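You operate a simulated robot arm through the tools that you are given. There is no shell and no other tool. Be economical: measure what you need, move in short steps, check, and stop when the job is done.

Carry out the task below with a simulated two-armed robot. There is one attempt and no reset: what you move stays moved.

TASK
Magnify to HIGH and bring the disc on the stage sharp.
Fine: ring light on with neither dark nor glare on the screen, four blocks show; clamps, dish and discs stay.
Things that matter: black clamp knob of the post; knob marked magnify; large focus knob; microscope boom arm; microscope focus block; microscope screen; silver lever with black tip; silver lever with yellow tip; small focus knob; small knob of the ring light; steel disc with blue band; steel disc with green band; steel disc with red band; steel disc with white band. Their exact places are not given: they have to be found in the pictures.

Only the result counts: the job must be done as asked and must still hold three seconds after the hand-in. Knocking over, shifting, dropping, spilling or breaking anything else fails it.

THE ROBOT
Two 7-joint arms with fingered hands on one trunk, on a base that drives. Base frame: it is fixed to the floor where the robot stands at the start and does not move with it; the origin is under the middle of the robot, x ahead of it, y to its left, z up. Units: m, rad, N and s.
The left shoulder is at the start at [0.02, 0.123, 1.493], the right one opposite. With the tool pointing down near the work surface each hand reaches from about 0.1 to 0.3 m from the robot's upright axis, wherever it stands, measured 20 degrees to its own side. Places, roughly: black clamp knob of the post [1, -0.3, 1.4]; knob marked magnify [0.7, -0.3, 1.4]; large focus knob [0.8, -0.3, 1.4]; microscope boom arm [1, -0.2, 1.4]; microscope focus block [0.8, -0.2, 1.4]; microscope screen [0.7, -0.2, 1.6]; silver lever with black tip [0.8, -0.2, 1.5]; silver lever with yellow tip [0.9, -0.2, 1.5]; small focus knob [0.8, -0.1, 1.4]; small knob of the ring light [0.7, -0.3, 1.3]; steel disc with blue band (4x4x2 cm) [0.7, -0.2, 1.1]; steel disc with green band (4x4x2 cm) [0.5, 0, 0.9]; steel disc with red band (4x4x2 cm) [0.5, 0.1, 0.9]; steel disc with white band (4x4x2 cm) [0.5, 0.2, 0.9]; white button of the ring light [0.6, -0.2, 1.3]. Payload 2.4 kg a hand.
The tool frame of a hand sits at the grasp point between the pads (the TCP): z along the fingers, y along the line on which they close. The tips reach 0.017 m beyond it. The gripper opens to 0.088 m. The gripper's body begins 0.047 m behind the TCP. The gripper is a hand of 3 fingers: y runs from the thumb to the fingers, the wrist lies at [0, 0, -0.165] in the tool frame, and closing takes about 1.5 s.
Orientation is that of the tool frame in the base frame, as a unit quaternion [x, y, z, w]. With the fingers straight down and closing along the base's y, the tool's x points along the base's -x, its y along +y and its z along -z.

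THE INTERFACE
- The arms move only by the tool nudge_tool. It takes "left_moves", "right_moves" or both (then of equal length, played together; a hand with none holds still); each is a list that holds one entry, the list of rows, each a list of 7 numbers: the turn, a rotation vector about the tool's x, y, z in rad, then the shift along the tool's x, y, z in cm, then the finger opening in cm, from 0 to 8.8. In form: [[[ax, ay, az, tx, ty, tz, hand], ...]]. A call has 1 to 8 rows; each row shifts and turns the commanded pose from where the row before left it, along the tool's axes as they then stand. Each row takes 0.2 s and may step no farther than 0.05 m and 0.15 rad from the row before; otherwise, or with a gripper value out of range, the whole call is refused. Where a pose cannot be reached the arm comes as near as it can. A force on the tool above 40 N (or 10 N above the force at the start of the call, whichever is more), or a blocked arm, ends the call early, and 0.2 s more pass. Each finger travels about 0.045 m/s and halts on what it meets, pressing with about 32 N; the grip force reading is that of the motor and also rises with nothing between the fingers. The clock runs only during rows and for 0.2 s after the last one: add rows that do not move to give the fingers time. The reply holds the time, the measured pose of the TCP, the force on the tool along the base axes, the opening and the grip force, in the units named above and with some noise, with the torque about the TCP (base axes, N m) and any sound that the robot's microphone picked up, and new pictures: "show" is both (left out), scene, wrist or none (wrist: the cameras of the hands that moved).
- Cameras (640 x 400 px; columns grow to the right, rows downward): "scene" is now at [0.054, -0.0235, 1.9461]; the picture's right is [-0.30, -0.95, -0.00], its down [-0.74, 0.23, -0.64] and it looks along [0.61, -0.19, -0.77] (base axes); focal length 271 px, centre (320, 200). "left" rides on the left gripper at [-0.052, 0.004, -0.066] in its tool frame; the picture's right is [-0.08, -1.00, 0.00], its down [0.78, -0.07, -0.62] and it looks along [0.62, -0.05, 0.78] (tool axes); focal length 243 px, centre (320, 200). "right" rides on the right gripper at [0.052, 0.004, -0.066] in its tool frame; the picture's right is [-0.08, 1.00, 0.00], its down [-0.78, -0.07, -0.62] and it looks along [-0.62, -0.05, 0.78] (tool axes); focal length 243 px, centre (320, 200).
- slide_trunk(by): slides the trunk up (or, below 0, down) by that many m; the arms and the scene camera ride with it, the base frame stays. It gives what a move gives, with no picture.
- roll_base(legs): drives the robot by 1 to 6 legs, each [ahead, left, turn to the left] in m, m and rad, along the robot's own axes; the way and the turn of a leg run together, so that a leg with both is an arc; at most 1.5 m and 3.142 rad a leg. The arms and the cameras ride along, it lands a little off, and it stops where it bumps. It gives what a move gives, and a new picture of the scene camera.
- grasp_type(shape, hand): the hand has 3 fingers and takes this shape, open, in about a second: jaw (thumb against the fingers, like two jaws); tri (thumb and two fingers); tip (a fingertip pinch); poke (one finger out to press); point (the index stretched); flat (the hand flat); cup (the hand cupped); fist (a fist). The gripper value then closes the fingers along that shape, each until it touches; the sizes above hold for jaw. It gives what a move gives, with no picture.
- pan_tilt(pan, tilt): turns the head with the scene camera to pan (to the left, within 2.094 rad either way) and tilt (down, from -0.506 to 1.204), counted from straight ahead of the robot. It gives what a move gives, and a new picture of the scene camera.
- point_at(camera, pixels): for up to 12 pixels [column, row] of the newest picture of that camera ("zoom" is the newest enlarged one), the place [x, y, z] in the base frame of the surface seen there, good to about 0.002 m. No time passes.
- close_up(camera, box): a new picture of the part [left, top, right, bottom] of that camera's present view, enlarged. No time passes.
- close_job(): hands the job in; it is judged then, once.

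Work in short steps. Measure before you move; look again where a grasp or a placing could have gone wrong, and mend it. You have 80 turns and 260 pictures in all, those below and enlarged ones among them. Open the grippers and draw the arms clear of the work before you hand the job in, unless the task says otherwise; then end with one line.

The tools are called after ">>>" by a JSON object that holds its "method" and its "body". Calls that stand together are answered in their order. nudge_tool: Moves the arms, as the interface text tells. Its arguments: {"type":"object","properties":{"left_moves":{"type":"array","items":{"type":"array","items":{"type":"array","items":{"type":"number"}}}},"right_moves":{"type":"array","items":{"type":"array","items":{"type":"array","items":{"type":"number"}}}},"show":{"type":"string","enum":["both","scene","wrist","none"]}},"required":[]} The other tools are called the same way: slide_trunk (by) slides the trunk up or down; grasp_type (shape, hand) gives the hand a shape; roll_base (legs) drives the base; pan_tilt (pan, tilt) turns the head that bears the scene camera; point_at (camera, pixels) gives the place of the surface under pixels of a picture; close_up (camera, box) takes an enlarged picture of a part of a camera's view; close_job () hands the job in.

At the start:

```text
clock: 0.0
left_tcp_pos: [0.324, 0.0344, 1.5623]
left_orientation: [0.001, 1.0, 0.001, 0.0]
left_force: [0.8, 0.4, 1.0]
left_wrist_torque: [0.01, 0.0, -0.03]
left_opening: 0.0881
left_grasp_force: 0.1
left_shape: jaw
right_tcp_pos: [0.2395, -0.2206, 1.6319]
right_orientation: [-0.001, 1.0, 0.001, -0.001]
right_force: [-0.2, 0.2, 0.5]
right_wrist_torque: [0.02, 0.02, 0.03]
right_opening: 0.0879
right_grasp_force: 0.0
right_shape: jaw
trunk travel left (down, up): [-0.707, 0.123]
robot x, y, heading: [0.0023, 0.0002, 0.001]
head pan, tilt: [-0.309, 0.881]
```

scene: 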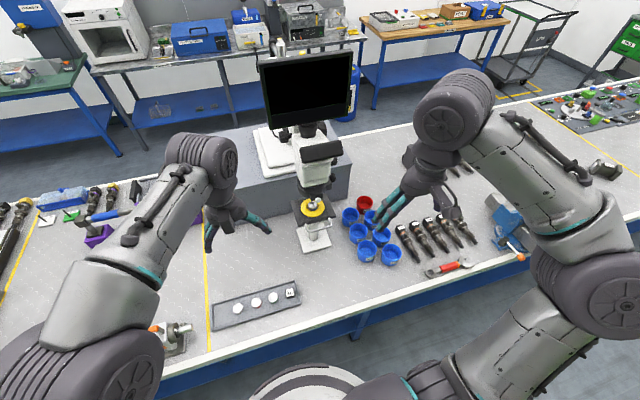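
right: 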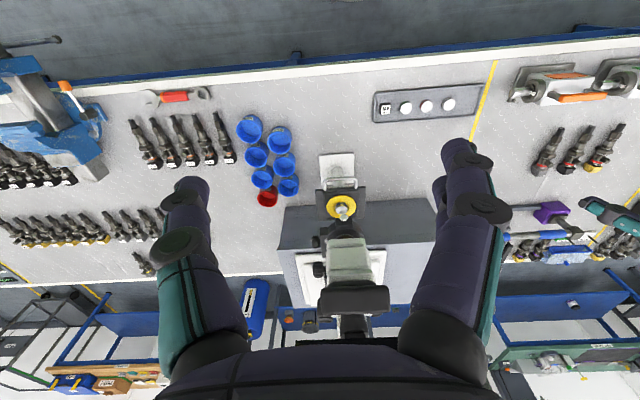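
left: 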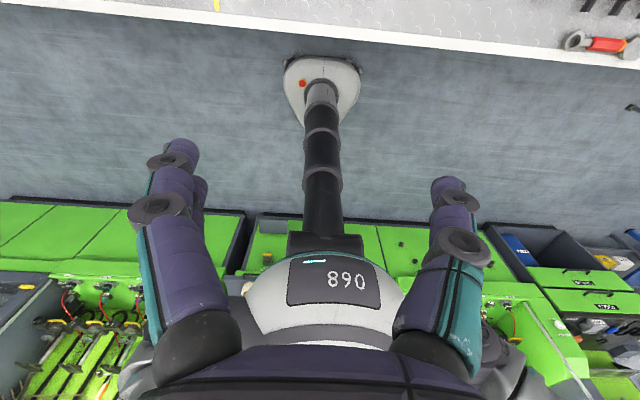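

The microscope is around pixels (310,160) in the scene picture. I enlarge it to find knobs and levers.

>>> {"method": "close_up", "body": {"camera": "scene", "box": [240, 40, 400, 140]}}

>>> {"method": "close_up", "body": {"camera": "scene", "box": [240, 120, 400, 260]}}

>>> {"method": "close_up", "body": {"camera": "right", "box": [270, 140, 430, 340]}}

```text
4.00 times, centred on (320, 90) of scene
```

zoom: 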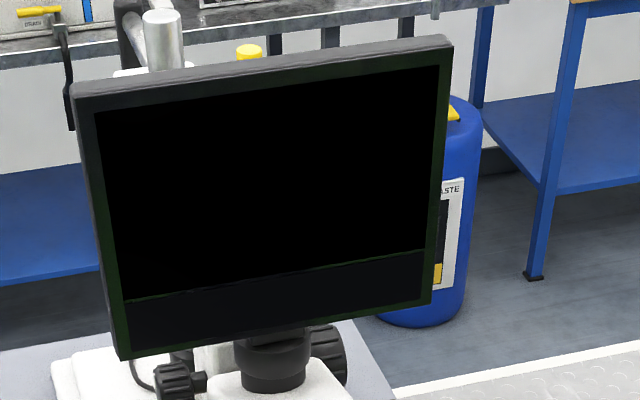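

```text
2.86 times, centred on (320, 190) of scene
```

zoom: 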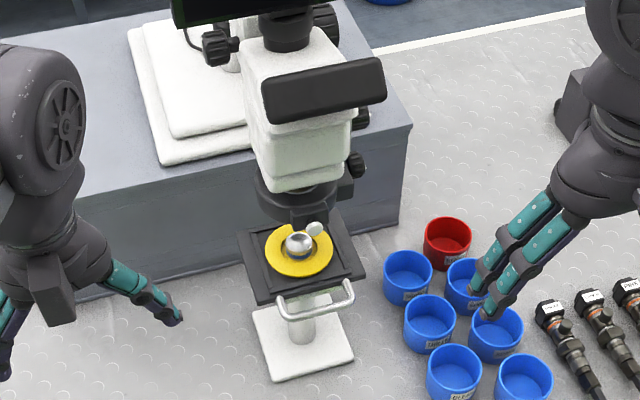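

```text
2.00 times, centred on (350, 240) of right
```

zoom: 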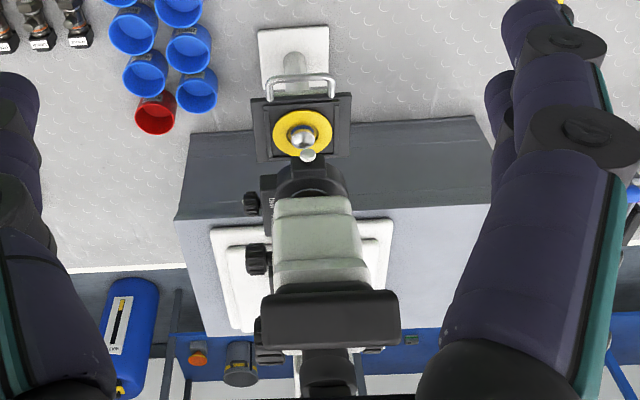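

The right wrist view shows three black knobs on the right side of the microscope. I measure them (zoom of right camera) and draw the robot a better view afterwards.

>>> {"method": "point_at", "body": {"camera": "zoom", "pixels": [[251, 203], [257, 260], [268, 205], [302, 140], [308, 155], [310, 240], [330, 320], [270, 355], [302, 120], [310, 175]]}}

>>> {"method": "pan_tilt", "body": {"pan": -0.28, "tilt": 0.6}}

```text
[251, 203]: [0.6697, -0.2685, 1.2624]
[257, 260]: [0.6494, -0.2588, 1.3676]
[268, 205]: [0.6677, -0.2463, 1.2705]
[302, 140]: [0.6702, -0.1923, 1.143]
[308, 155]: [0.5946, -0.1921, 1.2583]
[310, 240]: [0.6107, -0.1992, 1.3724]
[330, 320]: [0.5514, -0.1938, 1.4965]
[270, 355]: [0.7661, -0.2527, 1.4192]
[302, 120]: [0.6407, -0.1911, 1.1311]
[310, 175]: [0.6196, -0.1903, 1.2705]
```

```text
clock: 0.8
left_tcp_pos: [0.324, 0.0336, 1.5627]
left_orientation: [0.001, 1.0, -0.001, 0.0]
left_force: [1.0, 0.3, -0.4]
left_wrist_torque: [-0.01, 0.0, 0.0]
left_opening: 0.088
left_grasp_force: 0.0
left_shape: jaw
right_tcp_pos: [0.2397, -0.2198, 1.632]
right_orientation: [0.0, 1.0, 0.001, -0.002]
right_force: [-0.8, 0.2, 0.5]
right_wrist_torque: [-0.01, -0.03, 0.02]
right_opening: 0.088
right_grasp_force: 0.1
right_shape: jaw
trunk travel left (down, up): [-0.707, 0.123]
robot x, y, heading: [0.003, -0.0015, 0.002]
head pan, tilt: [-0.279, 0.6]
```

scene: 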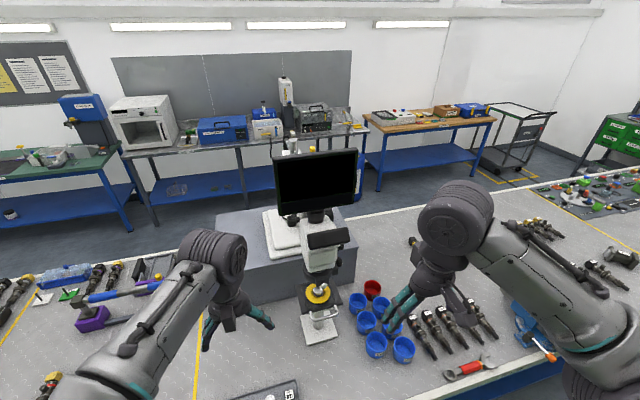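

I measure the table edge and microscope parts, and enlarge the microscope again.

>>> {"method": "close_up", "body": {"camera": "scene", "box": [260, 140, 380, 350]}}

>>> {"method": "point_at", "body": {"camera": "scene", "pixels": [[420, 392], [500, 366], [320, 340], [318, 180], [280, 160], [355, 200], [328, 237], [500, 200], [386, 318]]}}

```text
1.90 times, centred on (320, 245) of scene
```

zoom: 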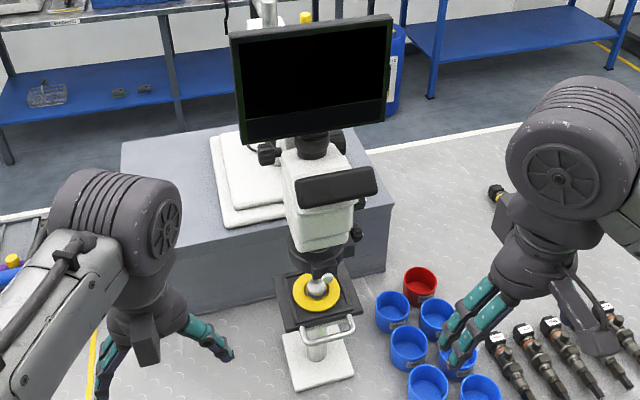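

```text
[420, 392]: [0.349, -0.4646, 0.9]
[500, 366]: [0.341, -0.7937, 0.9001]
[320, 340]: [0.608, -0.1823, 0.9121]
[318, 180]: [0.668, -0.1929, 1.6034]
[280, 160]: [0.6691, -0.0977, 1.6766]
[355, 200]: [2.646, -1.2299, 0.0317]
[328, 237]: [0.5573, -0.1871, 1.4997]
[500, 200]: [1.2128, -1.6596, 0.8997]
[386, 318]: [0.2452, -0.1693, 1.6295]
```

Table edge is at x≈0.34. I drive a bit to the right and turn left to look at the microscope's right side.

>>> {"method": "roll_base", "body": {"legs": [[0.0, -0.42, 0.0], [0.05, 0.0, 0.35]]}}

>>> {"method": "pan_tilt", "body": {"pan": 0.0, "tilt": 0.6}}

```text
clock: 4.5
left_tcp_pos: [0.3419, -0.2722, 1.5621]
left_orientation: [-0.171, 0.985, 0.001, 0.0]
left_force: [0.0, 0.3, 0.0]
left_wrist_torque: [0.0, -0.01, 0.0]
left_opening: 0.088
left_grasp_force: 0.0
left_shape: jaw
right_tcp_pos: [0.3477, -0.5389, 1.6325]
right_orientation: [-0.172, 0.985, 0.001, 0.0]
right_force: [0.1, -0.2, -0.2]
right_wrist_torque: [-0.02, 0.04, 0.02]
right_opening: 0.0879
right_grasp_force: 0.1
right_shape: jaw
trunk travel left (down, up): [-0.707, 0.123]
robot x, y, heading: [0.0468, -0.4157, 0.344]
head pan, tilt: [-0.279, 0.6]
```

scene: 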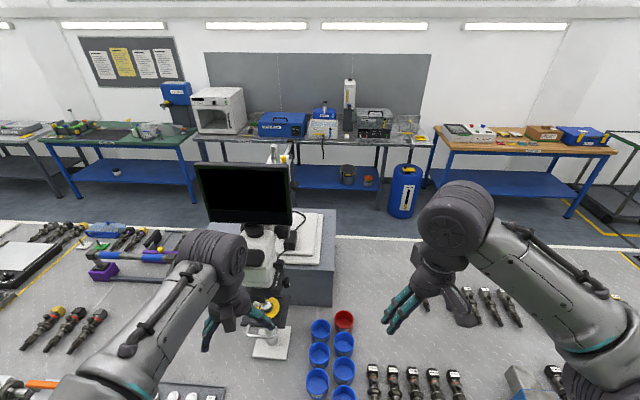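

```text
clock: 5.2
left_tcp_pos: [0.3416, -0.2704, 1.5624]
left_orientation: [-0.172, 0.985, 0.0, 0.0]
left_force: [-0.1, 0.9, -0.1]
left_wrist_torque: [0.02, 0.01, 0.01]
left_opening: 0.0881
left_grasp_force: 0.0
left_shape: jaw
right_tcp_pos: [0.3487, -0.539, 1.6325]
right_orientation: [-0.172, 0.985, 0.001, -0.001]
right_force: [0.1, -0.4, 0.6]
right_wrist_torque: [-0.01, -0.01, 0.0]
right_opening: 0.0881
right_grasp_force: 0.1
right_shape: jaw
trunk travel left (down, up): [-0.707, 0.123]
robot x, y, heading: [0.0497, -0.4128, 0.347]
head pan, tilt: [0.0, 0.6]
```

scene: 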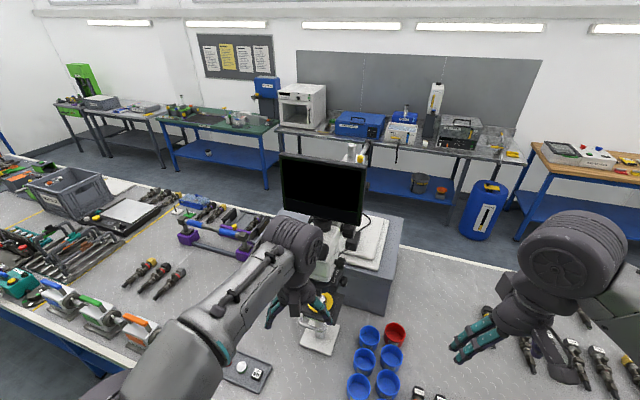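

The left arm blocks the view, so I draw it back and to the left.

>>> {"method": "nudge_tool", "body": {"left_moves": [[[0, 0, 0, 3, 3.5, 0, 8.8], [0, 0, 0, 3, 3.5, 0, 8.8], [0, 0, 0, 3, 3.5, 0, 8.8], [0, 0, 0, 2, 3.5, 0, 8.8], [0, 0, 0, 2, 3.5, 0, 8.8], [0, 0, 0, 0, 3.5, 0, 8.8], [0, 0, 0, 0, 3.5, 0, 8.8]]], "show": "scene"}}

>>> {"method": "close_up", "body": {"camera": "scene", "box": [270, 140, 420, 360]}}

```text
clock: 6.8
left_tcp_pos: [0.1513, -0.0904, 1.5549]
left_orientation: [-0.172, 0.985, 0.0, -0.001]
left_force: [0.3, -0.1, -0.6]
left_wrist_torque: [0.0, 0.0, 0.03]
left_opening: 0.088
left_grasp_force: 0.1
left_shape: jaw
left hand out of reach, approached as far as the arm can: row 7
right_tcp_pos: [0.3496, -0.5385, 1.6321]
right_orientation: [-0.172, 0.985, 0.001, -0.001]
right_force: [0.3, -0.7, 0.3]
right_wrist_torque: [0.02, -0.01, 0.02]
right_opening: 0.0877
right_grasp_force: 0.0
right_shape: jaw
trunk travel left (down, up): [-0.707, 0.123]
robot x, y, heading: [0.05, -0.4111, 0.349]
head pan, tilt: [0.0, 0.6]
```

scene: 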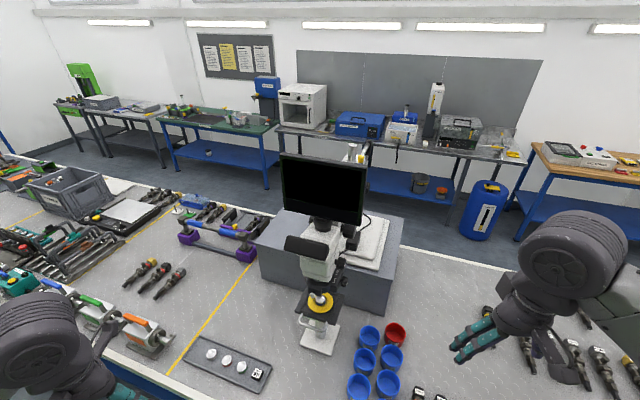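

```text
1.82 times, centred on (345, 250) of scene
```

zoom: 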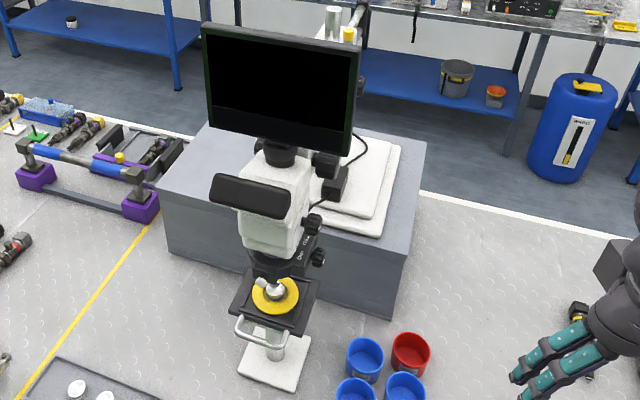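

Now the view is free; I enlarge the right side tightly.

>>> {"method": "close_up", "body": {"camera": "scene", "box": [310, 210, 370, 250]}}

>>> {"method": "close_up", "body": {"camera": "scene", "box": [300, 245, 360, 285]}}

>>> {"method": "close_up", "body": {"camera": "scene", "box": [295, 280, 355, 320]}}

```text
10.00 times, centred on (340, 230) of scene
```

zoom: 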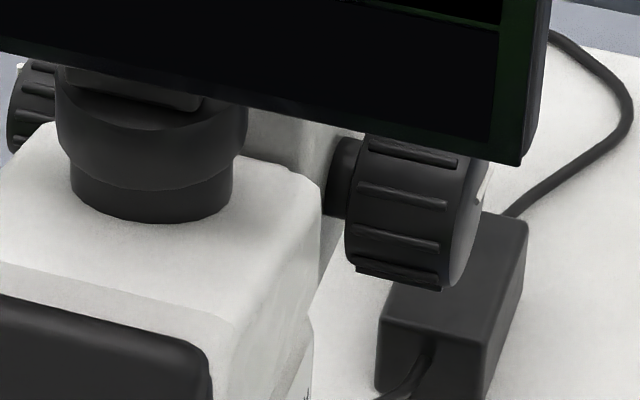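

```text
10.00 times, centred on (330, 265) of scene
```

zoom: 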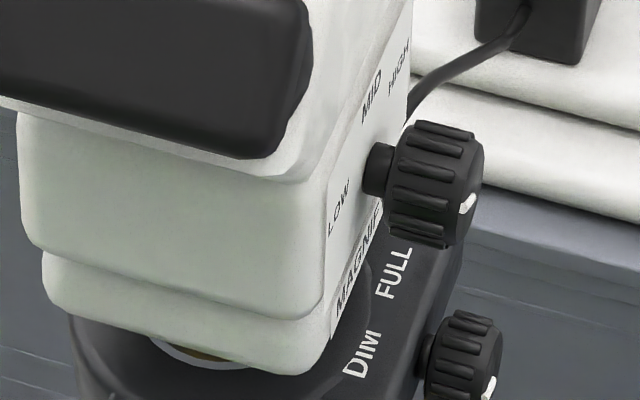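

```text
10.00 times, centred on (325, 300) of scene
```

zoom: 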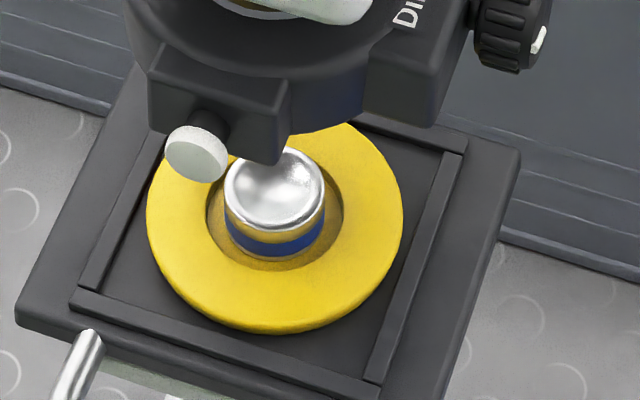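

The scale reads LOW (front), MID (top), HIGH (rear), and the knobs' axes run along -y. I turn the right hand so it points along +y (tool x toward the robot), in place.

>>> {"method": "nudge_tool", "body": {"right_moves": [[[0, 0, 0.1163, 0, 0, 0, 8.8], [0, 0, 0.1163, 0, 0, 0, 8.8], [0, 0, 0.1163, 0, 0, 0, 8.8], [-0.15, 0, 0, 0, 0, 0, 8.8], [-0.15, 0, 0, 0, 0, 0, 8.8], [-0.15, 0, 0, 0, 0, 0, 8.8], [-0.15, 0, 0, 0, 0, 0, 8.8], [-0.15, 0, 0, 0, 0, 0, 8.8]]], "show": "none"}}

>>> {"method": "nudge_tool", "body": {"right_moves": [[[-0.15, 0, 0, 0, 0, 0, 8.8], [-0.15, 0, 0, 0, 0, 0, 8.8], [-0.15, 0, 0, 0, 0, 0, 8.8], [-0.15, 0, 0, 0, 0, 0, 8.8], [-0.15, 0, 0, 0, 0, 0, 8.8], [-0.071, 0, 0, 0, 0, 0, 8.8]]], "show": "both"}}

```text
clock: 8.7
left_tcp_pos: [0.152, -0.0914, 1.5546]
left_orientation: [-0.172, 0.985, 0.0, -0.001]
left_force: [-0.2, 0.2, 0.1]
left_wrist_torque: [-0.03, -0.01, 0.02]
left_opening: 0.088
left_grasp_force: 0.2
left_shape: jaw
right_tcp_pos: [0.349, -0.5383, 1.6318]
right_orientation: [0.002, 0.93, 0.367, 0.0]
right_force: [0.4, 0.2, 0.2]
right_wrist_torque: [-0.02, -0.01, 0.0]
right_opening: 0.088
right_grasp_force: 0.1
right_shape: jaw
trunk travel left (down, up): [-0.707, 0.123]
robot x, y, heading: [0.0517, -0.4122, 0.343]
head pan, tilt: [0.0, 0.6]
```

```text
clock: 10.1
left_tcp_pos: [0.1522, -0.09, 1.5562]
left_orientation: [-0.172, 0.985, 0.0, 0.0]
left_force: [-0.8, -0.4, 0.2]
left_wrist_torque: [-0.01, 0.04, -0.01]
left_opening: 0.0881
left_grasp_force: 0.0
left_shape: jaw
right_tcp_pos: [0.3482, -0.5392, 1.6317]
right_orientation: [0.001, 0.707, 0.707, 0.001]
right_force: [-0.2, -0.3, 0.2]
right_wrist_torque: [0.01, 0.0, -0.01]
right_opening: 0.0878
right_grasp_force: 0.0
right_shape: jaw
trunk travel left (down, up): [-0.707, 0.123]
robot x, y, heading: [0.0482, -0.4098, 0.343]
head pan, tilt: [0.0, 0.6]
```

scene: 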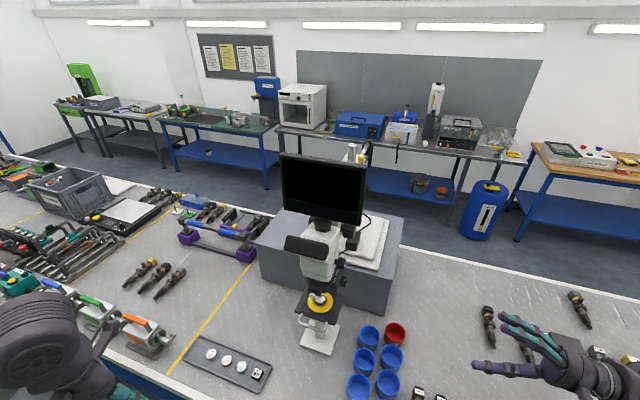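
right: 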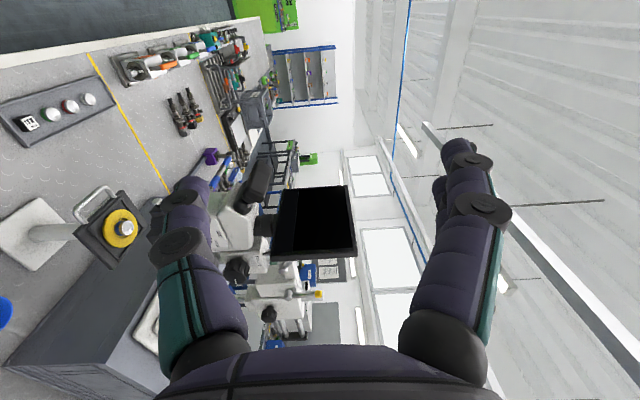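

Orientation is right. I move down and forward to (0.63, -0.54, 1.37), right of the magnify knob.

>>> {"method": "nudge_tool", "body": {"right_moves": [[[0, 0, 0, -3.5, -3.3, 0, 8.8], [0, 0, 0, -3.5, -3.3, 0, 8.8], [0, 0, 0, -3.5, -3.3, 0, 8.8], [0, 0, 0, -3.5, -3.3, 0, 8.8], [0, 0, 0, -3.5, -3.3, 0, 8.8], [0, 0, 0, -3.5, -3.3, 0, 8.8], [0, 0, 0, -3.5, -3.3, 0, 8.8], [0, 0, 0, -3.5, -3.3, 0, 8.8]]], "show": "both"}}

```text
clock: 11.8
left_tcp_pos: [0.1517, -0.0919, 1.5555]
left_orientation: [-0.171, 0.985, 0.0, -0.001]
left_force: [0.1, 0.0, -0.1]
left_wrist_torque: [0.0, 0.02, -0.02]
left_opening: 0.0879
left_grasp_force: 0.0
left_shape: jaw
right_tcp_pos: [0.5641, -0.5251, 1.3868]
right_orientation: [0.001, 0.706, 0.708, -0.001]
right_force: [1.2, 0.4, -0.2]
right_wrist_torque: [-0.02, 0.0, 0.0]
right_opening: 0.0879
right_grasp_force: 0.2
right_shape: jaw
right hand out of reach, approached as far as the arm can: row 7, 8
trunk travel left (down, up): [-0.707, 0.123]
robot x, y, heading: [0.0503, -0.4131, 0.342]
head pan, tilt: [0.0, 0.6]
```

scene: 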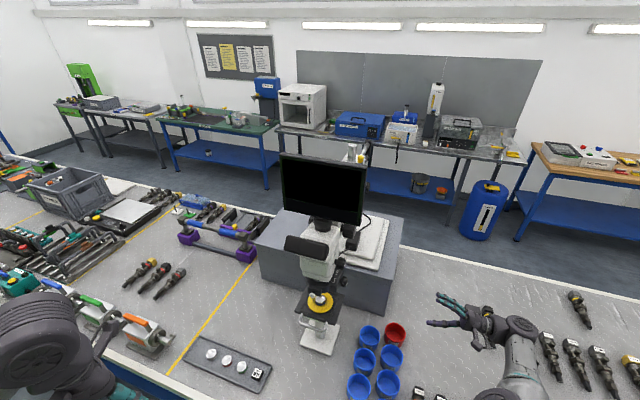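
right: 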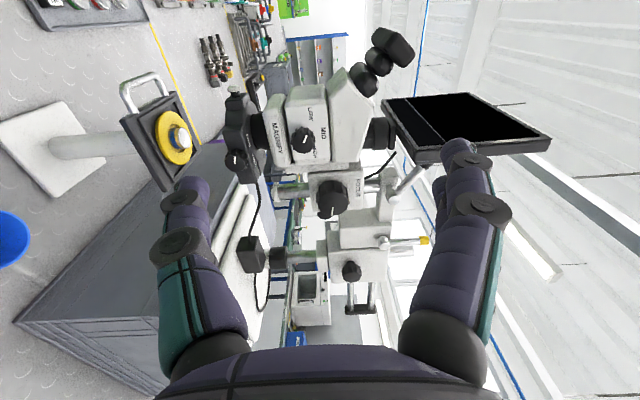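

The wrist picture shows all the knobs well. I enlarge to read marks and measure.

>>> {"method": "close_up", "body": {"camera": "right", "box": [220, 70, 380, 230]}}

>>> {"method": "point_at", "body": {"camera": "right", "pixels": [[307, 143], [235, 160], [333, 200], [332, 207], [310, 125], [350, 270], [427, 240], [236, 92], [178, 136]]}}

>>> {"method": "close_up", "body": {"camera": "right", "box": [300, 150, 460, 310]}}

```text
2.50 times, centred on (300, 150) of right
```

zoom: 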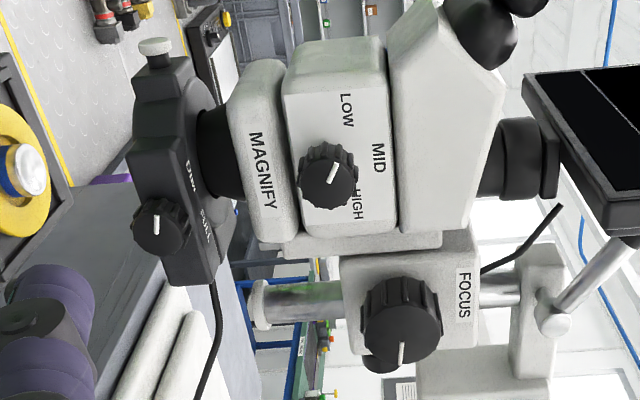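

```text
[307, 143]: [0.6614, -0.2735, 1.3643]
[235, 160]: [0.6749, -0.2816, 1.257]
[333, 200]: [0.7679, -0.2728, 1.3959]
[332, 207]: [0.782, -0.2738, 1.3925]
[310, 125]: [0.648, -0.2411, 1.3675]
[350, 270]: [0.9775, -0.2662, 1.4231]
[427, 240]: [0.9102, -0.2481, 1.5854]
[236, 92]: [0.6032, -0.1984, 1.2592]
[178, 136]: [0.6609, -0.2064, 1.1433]
```

```text
2.50 times, centred on (380, 230) of right
```

zoom: 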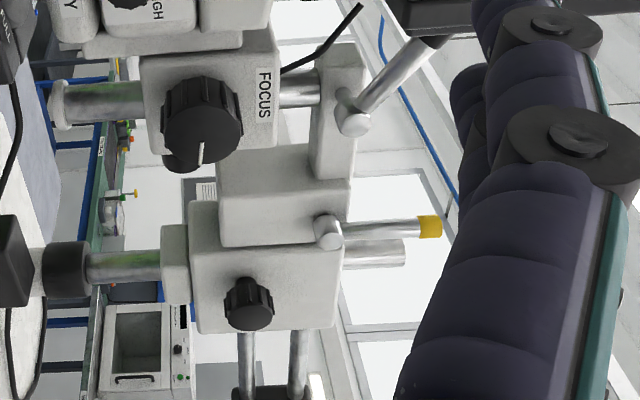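

Reach is short, so I drive ~0.2 m further toward the table (+x), hand rides clear at y≈-0.52.

>>> {"method": "roll_base", "body": {"legs": [[0.17, -0.06, 0.0]]}}

```text
clock: 13.3
left_tcp_pos: [0.3563, -0.1897, 1.5555]
left_orientation: [-0.061, 0.998, 0.001, -0.001]
left_force: [-0.1, -0.6, 0.4]
left_wrist_torque: [0.0, 0.06, 0.02]
left_opening: 0.0878
left_grasp_force: 0.0
left_shape: jaw
right_tcp_pos: [0.6624, -0.7034, 1.3866]
right_orientation: [0.08, 0.702, 0.703, 0.079]
right_force: [-0.1, 0.0, -0.1]
right_wrist_torque: [0.03, 0.01, 0.01]
right_opening: 0.0879
right_grasp_force: 0.0
right_shape: jaw
trunk travel left (down, up): [-0.707, 0.123]
robot x, y, heading: [0.1796, -0.4774, 0.129]
head pan, tilt: [0.0, 0.6]
stopped in leg 1: the robot was blocked; the commanded pose is now the measured one
```

scene: 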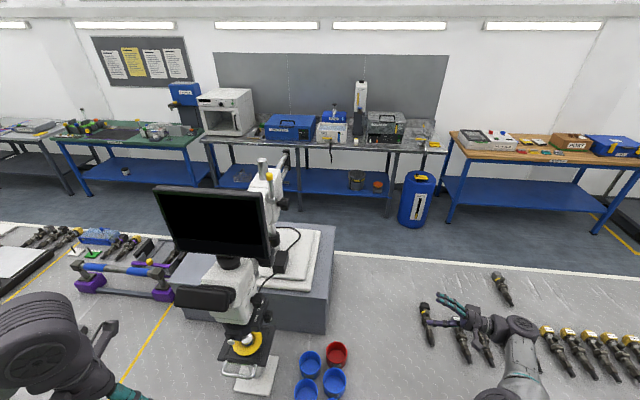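

The base bumped the table at x≈0.18 and swung a bit. I back off 1 cm and go left 8 cm, then straighten the hand by the 0.22 rad yaw change and look.

>>> {"method": "roll_base", "body": {"legs": [[-0.012, 0.0, 0.0], [0.0, 0.08, 0.0]]}}

>>> {"method": "nudge_tool", "body": {"right_moves": [[[0, 0.1, 0, 0, 0, 2, 8.8], [0, 0.12, 0, 0, 0, 2, 8.8], [0, 0, 0, 0, 0, 4, 8.8], [0, 0, 0, 0, 0, 3, 8.8]]], "show": "wrist"}}

```text
clock: 14.7
left_tcp_pos: [0.3253, -0.0926, 1.555]
left_orientation: [-0.071, 0.997, -0.001, 0.0]
left_force: [0.0, 0.2, 0.0]
left_wrist_torque: [-0.01, 0.05, 0.01]
left_opening: 0.0879
left_grasp_force: 0.1
left_shape: jaw
right_tcp_pos: [0.6417, -0.6021, 1.3876]
right_orientation: [0.073, 0.703, 0.704, 0.072]
right_force: [0.0, -0.2, -0.6]
right_wrist_torque: [0.0, 0.02, -0.02]
right_opening: 0.0878
right_grasp_force: 0.1
right_shape: jaw
trunk travel left (down, up): [-0.707, 0.123]
robot x, y, heading: [0.1581, -0.393, 0.14]
head pan, tilt: [0.0, 0.6]
```

scene: 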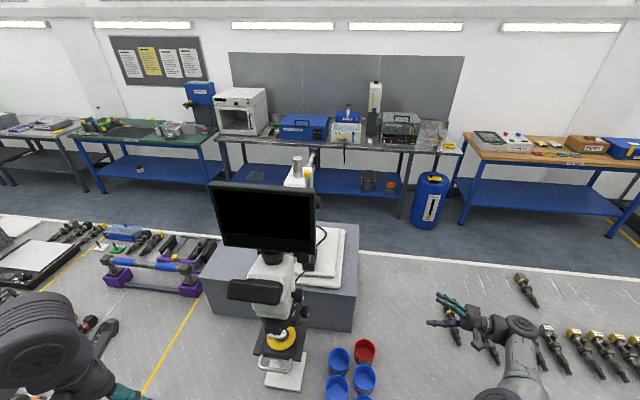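

```text
clock: 15.7
left_tcp_pos: [0.3248, -0.0929, 1.5551]
left_orientation: [-0.07, 0.998, -0.002, 0.0]
left_force: [-0.1, -0.7, 0.0]
left_wrist_torque: [0.02, -0.03, 0.0]
left_opening: 0.088
left_grasp_force: 0.1
left_shape: jaw
right_tcp_pos: [0.6412, -0.4866, 1.3859]
right_orientation: [-0.005, 0.706, 0.708, -0.006]
right_force: [-0.4, -0.5, 0.6]
right_wrist_torque: [-0.01, -0.02, -0.02]
right_opening: 0.0879
right_grasp_force: 0.0
right_shape: jaw
right hand out of reach, approached as far as the arm can: row 1, 2, 3, 4
trunk travel left (down, up): [-0.707, 0.123]
robot x, y, heading: [0.157, -0.3901, 0.142]
head pan, tilt: [0.0, 0.6]
```

right: 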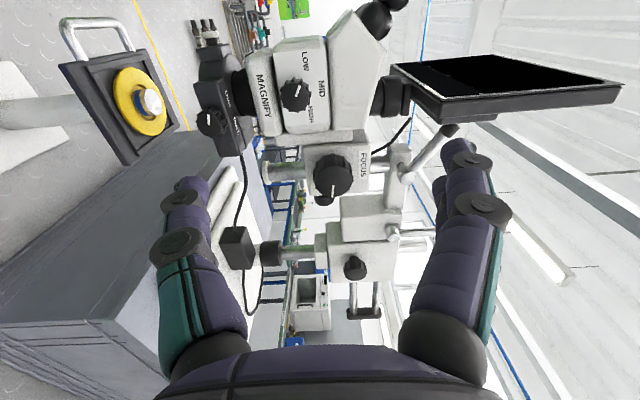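

Now closer; I enlarge and measure the knob faces.

>>> {"method": "close_up", "body": {"camera": "right", "box": [260, 60, 340, 110]}}

>>> {"method": "point_at", "body": {"camera": "zoom", "pixels": [[260, 280], [300, 280], [340, 280], [290, 230], [290, 340], [310, 180], [300, 370]]}}

>>> {"method": "close_up", "body": {"camera": "right", "box": [180, 90, 260, 140]}}

>>> {"method": "point_at", "body": {"camera": "zoom", "pixels": [[220, 260], [260, 260], [300, 260], [250, 210], [250, 320]]}}

>>> {"method": "close_up", "body": {"camera": "right", "box": [290, 140, 386, 210]}}

>>> {"method": "point_at", "body": {"camera": "zoom", "pixels": [[230, 240], [280, 240], [340, 240], [280, 150], [280, 320]]}}

```text
8.00 times, centred on (300, 85) of right
```

zoom: 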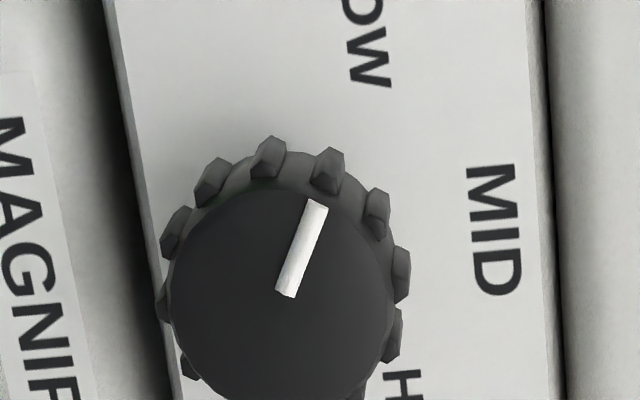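

```text
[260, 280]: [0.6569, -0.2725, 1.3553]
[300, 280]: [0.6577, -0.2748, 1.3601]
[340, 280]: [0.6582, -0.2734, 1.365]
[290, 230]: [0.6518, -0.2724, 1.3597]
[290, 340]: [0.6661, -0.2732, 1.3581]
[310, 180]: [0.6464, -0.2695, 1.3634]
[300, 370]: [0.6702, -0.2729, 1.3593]
```

```text
8.00 times, centred on (220, 115) of right
```

zoom: 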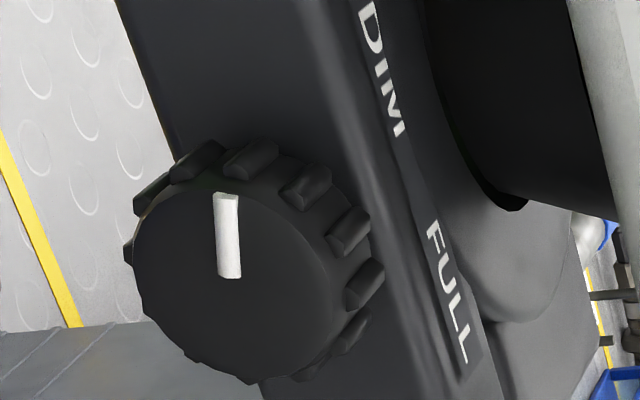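

```text
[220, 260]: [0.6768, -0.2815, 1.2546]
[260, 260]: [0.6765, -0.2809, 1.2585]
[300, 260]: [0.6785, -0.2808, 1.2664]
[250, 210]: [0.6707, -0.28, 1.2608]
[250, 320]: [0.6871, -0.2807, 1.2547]
```

```text
5.71 times, centred on (338, 175) of right
```

zoom: 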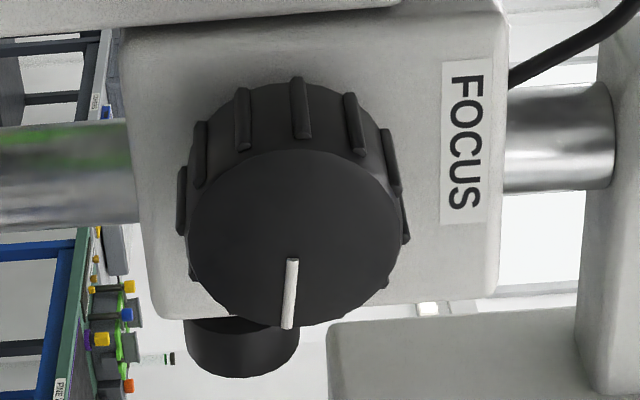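

```text
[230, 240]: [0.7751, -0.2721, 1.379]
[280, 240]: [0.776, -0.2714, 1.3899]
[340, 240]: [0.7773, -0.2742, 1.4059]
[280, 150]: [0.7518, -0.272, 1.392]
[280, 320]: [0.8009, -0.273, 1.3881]
```

Magnify knob face centre ≈ (0.660, -0.2735, 1.358), radius ~13 mm, pointing to LOW (~20° above -x). It must turn clockwise (seen along +y). I pre-roll the hand by -1.2 rad at standoff.

>>> {"method": "nudge_tool", "body": {"right_moves": [[[0, 0, -0.15, 0, 0, 2, 6], [0, 0, -0.15, 0, 0, 2, 6], [0, 0, -0.15, 0, 0, 1, 6], [0, 0, -0.15, 0, 0, 0, 6], [0, 0, -0.15, 0, 0, 0, 6], [0, 0, -0.15, 0, 0, 0, 6], [0, 0, -0.15, 0, 0, 0, 6], [0, 0, -0.15, 0, 0, 0, 6]]], "show": "both"}}

```text
clock: 17.5
left_tcp_pos: [0.3251, -0.0924, 1.5548]
left_orientation: [-0.07, 0.998, 0.0, 0.0]
left_force: [-0.5, 0.0, 0.3]
left_wrist_torque: [0.0, -0.02, -0.04]
left_opening: 0.0878
left_grasp_force: 0.1
left_shape: jaw
right_tcp_pos: [0.6483, -0.4392, 1.3853]
right_orientation: [-0.395, 0.586, 0.592, 0.387]
right_force: [0.2, -0.3, 0.1]
right_wrist_torque: [-0.03, 0.0, 0.03]
right_opening: 0.0605
right_grasp_force: 0.0
right_shape: jaw
right hand out of reach, approached as far as the arm can: row 1, 2
trunk travel left (down, up): [-0.707, 0.123]
robot x, y, heading: [0.1603, -0.3881, 0.139]
head pan, tilt: [0.0, 0.6]
```

scene: 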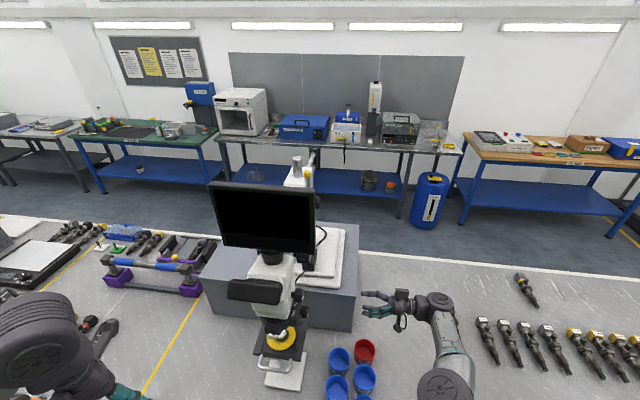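
right: 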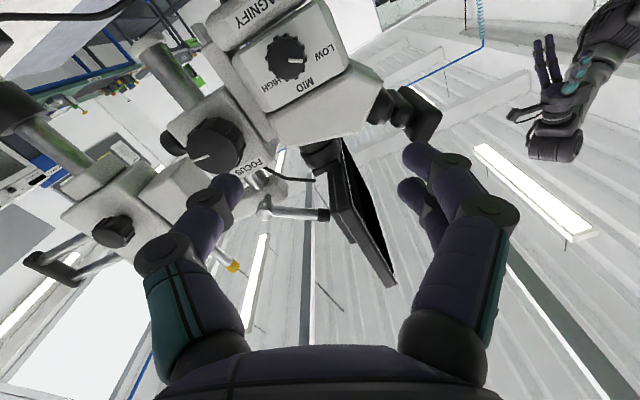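

Roll works. Knob is at wrist pixel (287,57). I shift onto the knob axis and advance to 3 cm short of it.

>>> {"method": "nudge_tool", "body": {"right_moves": [[[0, 0, 0, 2.1, -2.1, 0, 6], [0, 0, 0, 0, 0, 4, 6], [0, 0, 0, 0, 0, 4, 6], [0, 0, 0, 0, 0, 4, 6], [0, 0, 0, 0, 0, 0, 6]]], "show": "both"}}

>>> {"method": "point_at", "body": {"camera": "right", "pixels": [[320, 100], [320, 115], [320, 85], [310, 100], [330, 100]]}}

```text
clock: 18.7
left_tcp_pos: [0.3243, -0.0932, 1.5553]
left_orientation: [-0.07, 0.998, 0.0, 0.0]
left_force: [-0.4, -0.1, -0.7]
left_wrist_torque: [0.0, 0.02, 0.02]
left_opening: 0.0879
left_grasp_force: 0.1
left_shape: jaw
right_tcp_pos: [0.6409, -0.321, 1.3811]
right_orientation: [-0.404, 0.58, 0.587, 0.395]
right_force: [0.6, 0.2, 0.2]
right_wrist_torque: [0.04, -0.04, -0.01]
right_opening: 0.0602
right_grasp_force: 0.0
right_shape: jaw
right hand out of reach, approached as far as the arm can: row 1, 2, 4
trunk travel left (down, up): [-0.707, 0.123]
robot x, y, heading: [0.1602, -0.3885, 0.138]
head pan, tilt: [0.0, 0.6]
```

scene: 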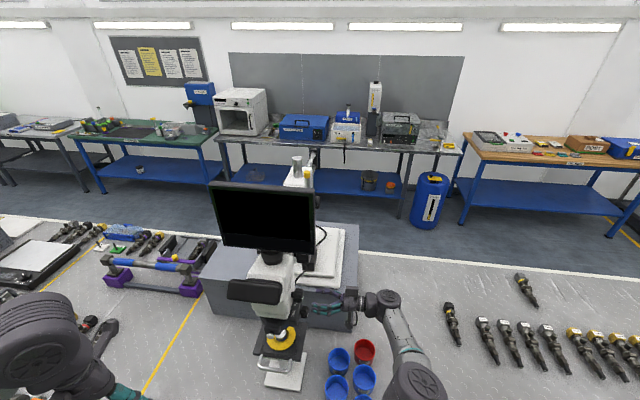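
right: 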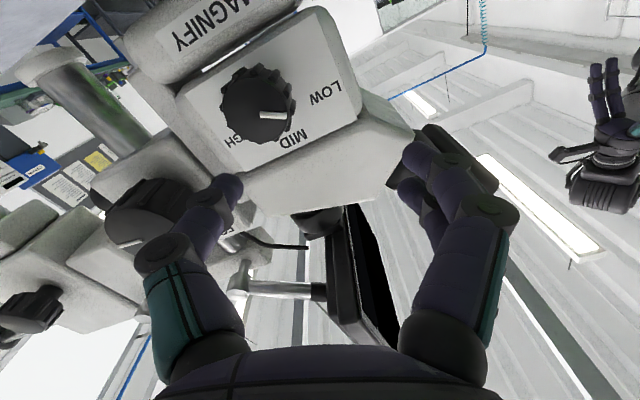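

```text
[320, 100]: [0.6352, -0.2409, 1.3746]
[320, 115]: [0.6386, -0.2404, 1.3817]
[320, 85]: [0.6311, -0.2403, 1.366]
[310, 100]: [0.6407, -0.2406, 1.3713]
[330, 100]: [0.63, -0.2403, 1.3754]
```

The arm's reach (~0.48 m shoulder to wrist) is the limit here. I retract the hand, then re-place the base further right, facing +y, so the right shoulder comes closer; the trunk goes lower too.

>>> {"method": "nudge_tool", "body": {"right_moves": [[[0, 0, 0, 0, 0, -5, 6], [0, 0, 0, 0, 0, -5, 6], [0, 0, 0, 0, 0, -4, 6], [0, 0, 0, 0, 0, 0, 6]]], "show": "none"}}

>>> {"method": "roll_base", "body": {"legs": [[-0.08, -0.32, 0.0], [0.0, 0.0, 1.2]]}}

>>> {"method": "slide_trunk", "body": {"by": -0.1}}

>>> {"method": "pan_tilt", "body": {"pan": -0.5, "tilt": 0.55}}

```text
clock: 19.7
left_tcp_pos: [0.3232, -0.0922, 1.5555]
left_orientation: [-0.071, 0.997, 0.0, 0.001]
left_force: [0.7, -0.1, 0.0]
left_wrist_torque: [-0.02, -0.01, -0.01]
left_opening: 0.0878
left_grasp_force: 0.0
left_shape: jaw
right_tcp_pos: [0.6454, -0.4586, 1.3804]
right_orientation: [-0.403, 0.581, 0.587, 0.395]
right_force: [0.5, -0.8, 0.3]
right_wrist_torque: [-0.02, 0.0, 0.02]
right_opening: 0.0603
right_grasp_force: 0.0
right_shape: jaw
right hand out of reach, approached as far as the arm can: row 1, 3
trunk travel left (down, up): [-0.707, 0.123]
robot x, y, heading: [0.1564, -0.3881, 0.138]
head pan, tilt: [0.0, 0.6]
```

```text
clock: 24.9
left_tcp_pos: [-0.0865, -0.452, 1.5559]
left_orientation: [-0.616, 0.788, 0.0, 0.001]
left_force: [1.0, 0.5, 0.0]
left_wrist_torque: [0.0, 0.0, -0.03]
left_opening: 0.0879
left_grasp_force: 0.0
left_shape: jaw
right_tcp_pos: [0.373, -0.2916, 1.3809]
right_orientation: [-0.658, 0.257, 0.707, 0.0]
right_force: [0.4, 0.4, 0.3]
right_wrist_torque: [-0.01, -0.04, -0.04]
right_opening: 0.0603
right_grasp_force: 0.0
right_shape: jaw
trunk travel left (down, up): [-0.707, 0.123]
robot x, y, heading: [0.1252, -0.7189, 1.327]
head pan, tilt: [0.0, 0.6]
```

scene: 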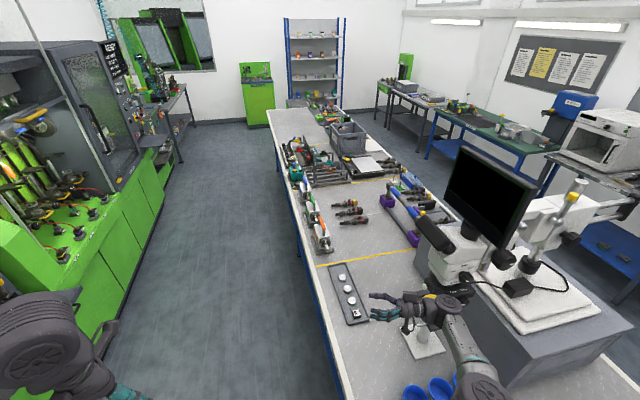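

```text
clock: 26.2
left_tcp_pos: [-0.0868, -0.4524, 1.4539]
left_orientation: [-0.616, 0.788, 0.0, 0.0]
left_force: [-0.5, -0.9, -0.2]
left_wrist_torque: [-0.03, 0.0, 0.0]
left_opening: 0.0881
left_grasp_force: 0.1
left_shape: jaw
right_tcp_pos: [0.3731, -0.2924, 1.2823]
right_orientation: [-0.659, 0.257, 0.707, 0.0]
right_force: [-0.1, -0.1, 0.7]
right_wrist_torque: [0.01, -0.01, 0.0]
right_opening: 0.0603
right_grasp_force: 0.1
right_shape: jaw
trunk travel left (down, up): [-0.607, 0.223]
robot x, y, heading: [0.1248, -0.715, 1.325]
head pan, tilt: [0.0, 0.6]
```

```text
clock: 27.1
left_tcp_pos: [-0.0869, -0.452, 1.4561]
left_orientation: [-0.616, 0.788, 0.0, 0.0]
left_force: [-0.1, 0.3, -0.6]
left_wrist_torque: [-0.03, 0.0, -0.03]
left_opening: 0.0879
left_grasp_force: 0.1
left_shape: jaw
right_tcp_pos: [0.3741, -0.2915, 1.2817]
right_orientation: [-0.659, 0.257, 0.707, -0.001]
right_force: [0.0, 0.6, -0.6]
right_wrist_torque: [-0.01, 0.0, 0.04]
right_opening: 0.0603
right_grasp_force: 0.1
right_shape: jaw
trunk travel left (down, up): [-0.607, 0.223]
robot x, y, heading: [0.1204, -0.7144, 1.325]
head pan, tilt: [-0.499, 0.55]
```

scene: 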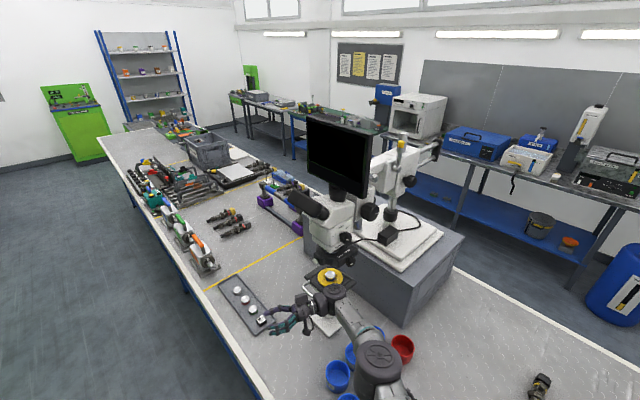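

I yaw the hand back to point along +y (in place, in front of the bench), keeping clear of the microscope.

>>> {"method": "nudge_tool", "body": {"right_moves": [[[0.139, -0.0541, 0, 0, 0, -2, 6], [0.139, -0.0541, 0, 0, 0, -2, 6], [0.139, -0.0541, 0, 0, 0, -2, 6], [0.139, -0.0541, 0, 0, 0, -2, 6], [0.139, -0.0541, 0, 0, 0, -2, 6], [0.139, -0.0541, 0, 0, 0, -2, 6], [0.139, -0.0541, 0, 0, 0, -2, 6], [0.139, -0.0541, 0, 0, 0, -2, 6]]], "show": "scene"}}

```text
clock: 28.9
left_tcp_pos: [-0.0868, -0.4548, 1.4551]
left_orientation: [-0.616, 0.788, -0.001, 0.001]
left_force: [-0.5, 0.7, 0.6]
left_wrist_torque: [0.02, 0.01, 0.03]
left_opening: 0.088
left_grasp_force: 0.1
left_shape: jaw
right_tcp_pos: [0.4651, -0.3742, 1.2871]
right_orientation: [-0.4, 0.582, 0.586, 0.397]
right_force: [-0.3, -0.3, -0.6]
right_wrist_torque: [-0.01, 0.02, 0.0]
right_opening: 0.0602
right_grasp_force: 0.0
right_shape: jaw
right hand out of reach, approached as far as the arm can: row 6, 7
trunk travel left (down, up): [-0.607, 0.223]
robot x, y, heading: [0.1201, -0.7176, 1.328]
head pan, tilt: [-0.499, 0.55]
```

scene: 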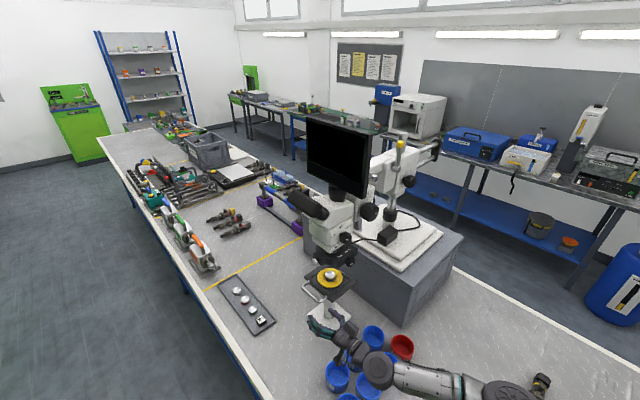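

I pull the hand back to y≈-0.60 and up, then drive the base 0.22 m along +y beside the table edge.

>>> {"method": "nudge_tool", "body": {"right_moves": [[[0, 0, 0, -2.1, -1.6, -3.8, 6], [0, 0, 0, -2.1, -1.6, -3.8, 6], [0, 0, 0, -2.1, -1.6, -3.8, 6], [0, 0, 0, -2.1, -1.6, -3.8, 6], [0, 0, 0, -2.1, -1.6, -3.8, 6], [0, 0, 0, -2.1, -1.6, -3.8, 6], [0, 0, 0, 0, 0, 0, 6]]], "show": "none"}}

>>> {"method": "roll_base", "body": {"legs": [[0.2, 0.02, 0.0]]}}

```text
clock: 30.5
left_tcp_pos: [-0.0854, -0.4525, 1.4554]
left_orientation: [-0.616, 0.788, 0.0, 0.0]
left_force: [-0.1, 0.0, -0.5]
left_wrist_torque: [-0.04, 0.02, -0.01]
left_opening: 0.0879
left_grasp_force: 0.0
left_shape: jaw
right_tcp_pos: [0.601, -0.6024, 1.3689]
right_orientation: [-0.402, 0.583, 0.585, 0.396]
right_force: [0.5, 0.0, -1.1]
right_wrist_torque: [-0.02, -0.01, -0.04]
right_opening: 0.0599
right_grasp_force: 0.1
right_shape: jaw
trunk travel left (down, up): [-0.607, 0.223]
robot x, y, heading: [0.1233, -0.7188, 1.327]
head pan, tilt: [-0.499, 0.55]
```

```text
clock: 32.1
left_tcp_pos: [-0.0587, -0.2545, 1.4559]
left_orientation: [-0.616, 0.788, 0.0, 0.0]
left_force: [0.3, -0.2, -0.8]
left_wrist_torque: [0.01, 0.01, 0.0]
left_opening: 0.0876
left_grasp_force: 0.1
left_shape: jaw
right_tcp_pos: [0.6286, -0.4026, 1.3691]
right_orientation: [-0.401, 0.583, 0.585, 0.396]
right_force: [-0.6, 0.8, -0.4]
right_wrist_torque: [-0.03, 0.03, -0.02]
right_opening: 0.0603
right_grasp_force: 0.0
right_shape: jaw
trunk travel left (down, up): [-0.607, 0.223]
robot x, y, heading: [0.1552, -0.5173, 1.325]
head pan, tilt: [-0.499, 0.55]
```

scene: 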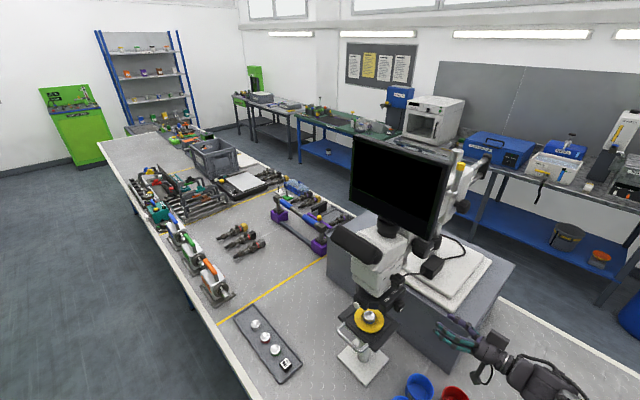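

Base is well placed now. I align with the magnify knob axis and advance to 5 cm before grasp.

>>> {"method": "nudge_tool", "body": {"right_moves": [[[0, 0, 0, -0.1, -3.3, 0, 6], [0, 0, 0, 0, 0, 4, 6], [0, 0, 0, 0, 0, 4.2, 6], [0, 0, 0, 0, 0, 0, 6]]], "show": "both"}}

>>> {"method": "close_up", "body": {"camera": "right", "box": [220, 40, 420, 180]}}

```text
clock: 33.1
left_tcp_pos: [-0.058, -0.2548, 1.4561]
left_orientation: [-0.616, 0.788, 0.0, 0.0]
left_force: [0.5, -0.2, 0.5]
left_wrist_torque: [0.0, 0.01, -0.02]
left_opening: 0.0876
left_grasp_force: 0.0
left_shape: jaw
right_tcp_pos: [0.6599, -0.3211, 1.3578]
right_orientation: [-0.401, 0.582, 0.586, 0.396]
right_force: [-0.8, 1.3, 0.5]
right_wrist_torque: [-0.01, -0.03, -0.01]
right_opening: 0.0602
right_grasp_force: 0.0
right_shape: jaw
trunk travel left (down, up): [-0.607, 0.223]
robot x, y, heading: [0.1512, -0.5197, 1.33]
head pan, tilt: [-0.499, 0.55]
```

scene: 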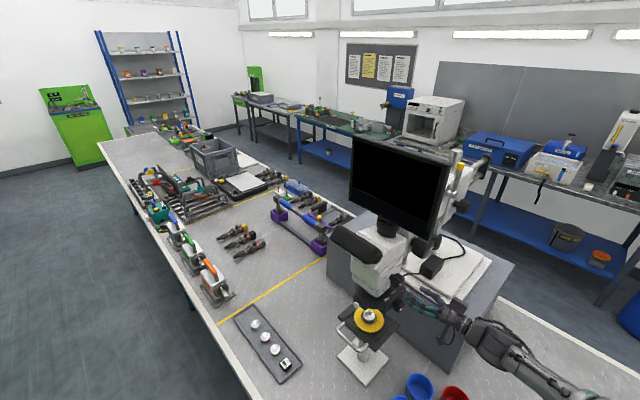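
right: 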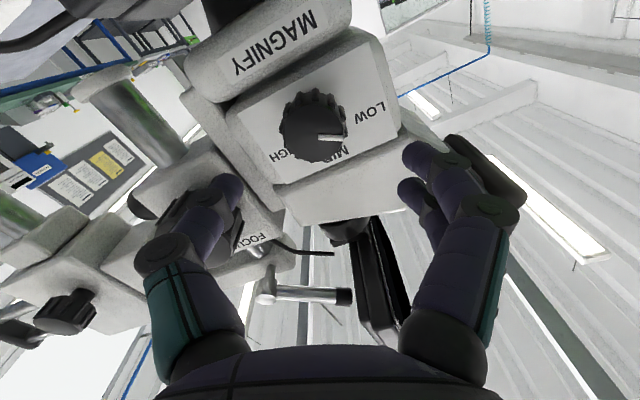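

```text
2.86 times, centred on (320, 110) of right
```

zoom: 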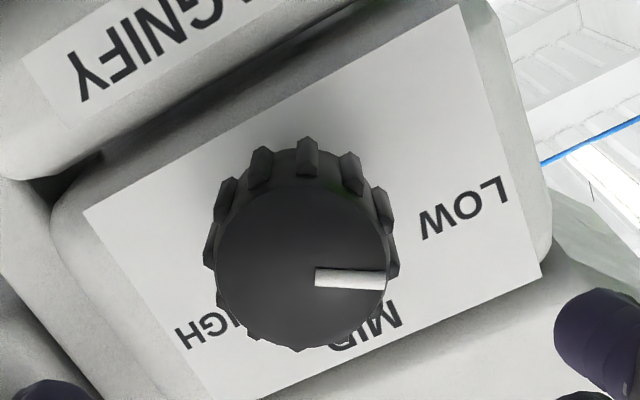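

Knob centre is on the tool axis, jaws straddle it. I advance 5 cm and close.

>>> {"method": "nudge_tool", "body": {"right_moves": [[[0, 0, 0, 0, 0, 2.5, 6], [0, 0, 0, 0, 0, 2.6, 6], [0, 0, 0, 0, 0, 0, 4], [0, 0, 0, 0, 0, 0, 2.4], [0, 0, 0, 0, 0, 0, 2.4], [0, 0, 0, 0, 0, 0, 2.4], [0, 0, 0, 0, 0, 0, 2.4]]], "show": "wrist"}}

```text
clock: 34.7
left_tcp_pos: [-0.0584, -0.2552, 1.4552]
left_orientation: [-0.616, 0.788, 0.001, 0.0]
left_force: [-0.5, 0.5, 0.0]
left_wrist_torque: [-0.01, -0.01, 0.04]
left_opening: 0.088
left_grasp_force: 0.0
left_shape: jaw
right_tcp_pos: [0.6582, -0.268, 1.356]
right_orientation: [-0.402, 0.582, 0.585, 0.396]
right_force: [-1.6, 1.0, -3.2]
right_wrist_torque: [-0.04, 0.07, 0.0]
right_opening: 0.024
right_grasp_force: 31.9
right_shape: jaw
trunk travel left (down, up): [-0.607, 0.223]
robot x, y, heading: [0.1517, -0.5175, 1.33]
head pan, tilt: [-0.499, 0.55]
```

right: 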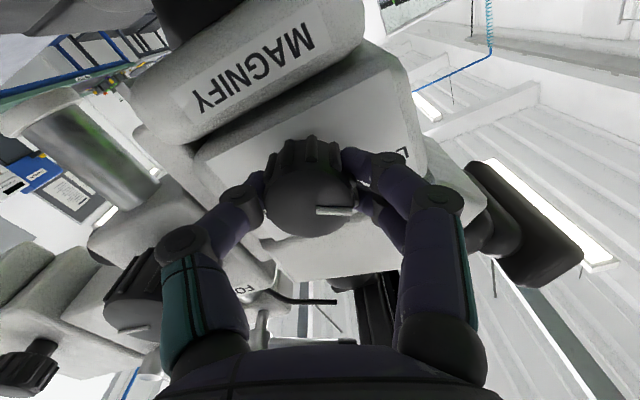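

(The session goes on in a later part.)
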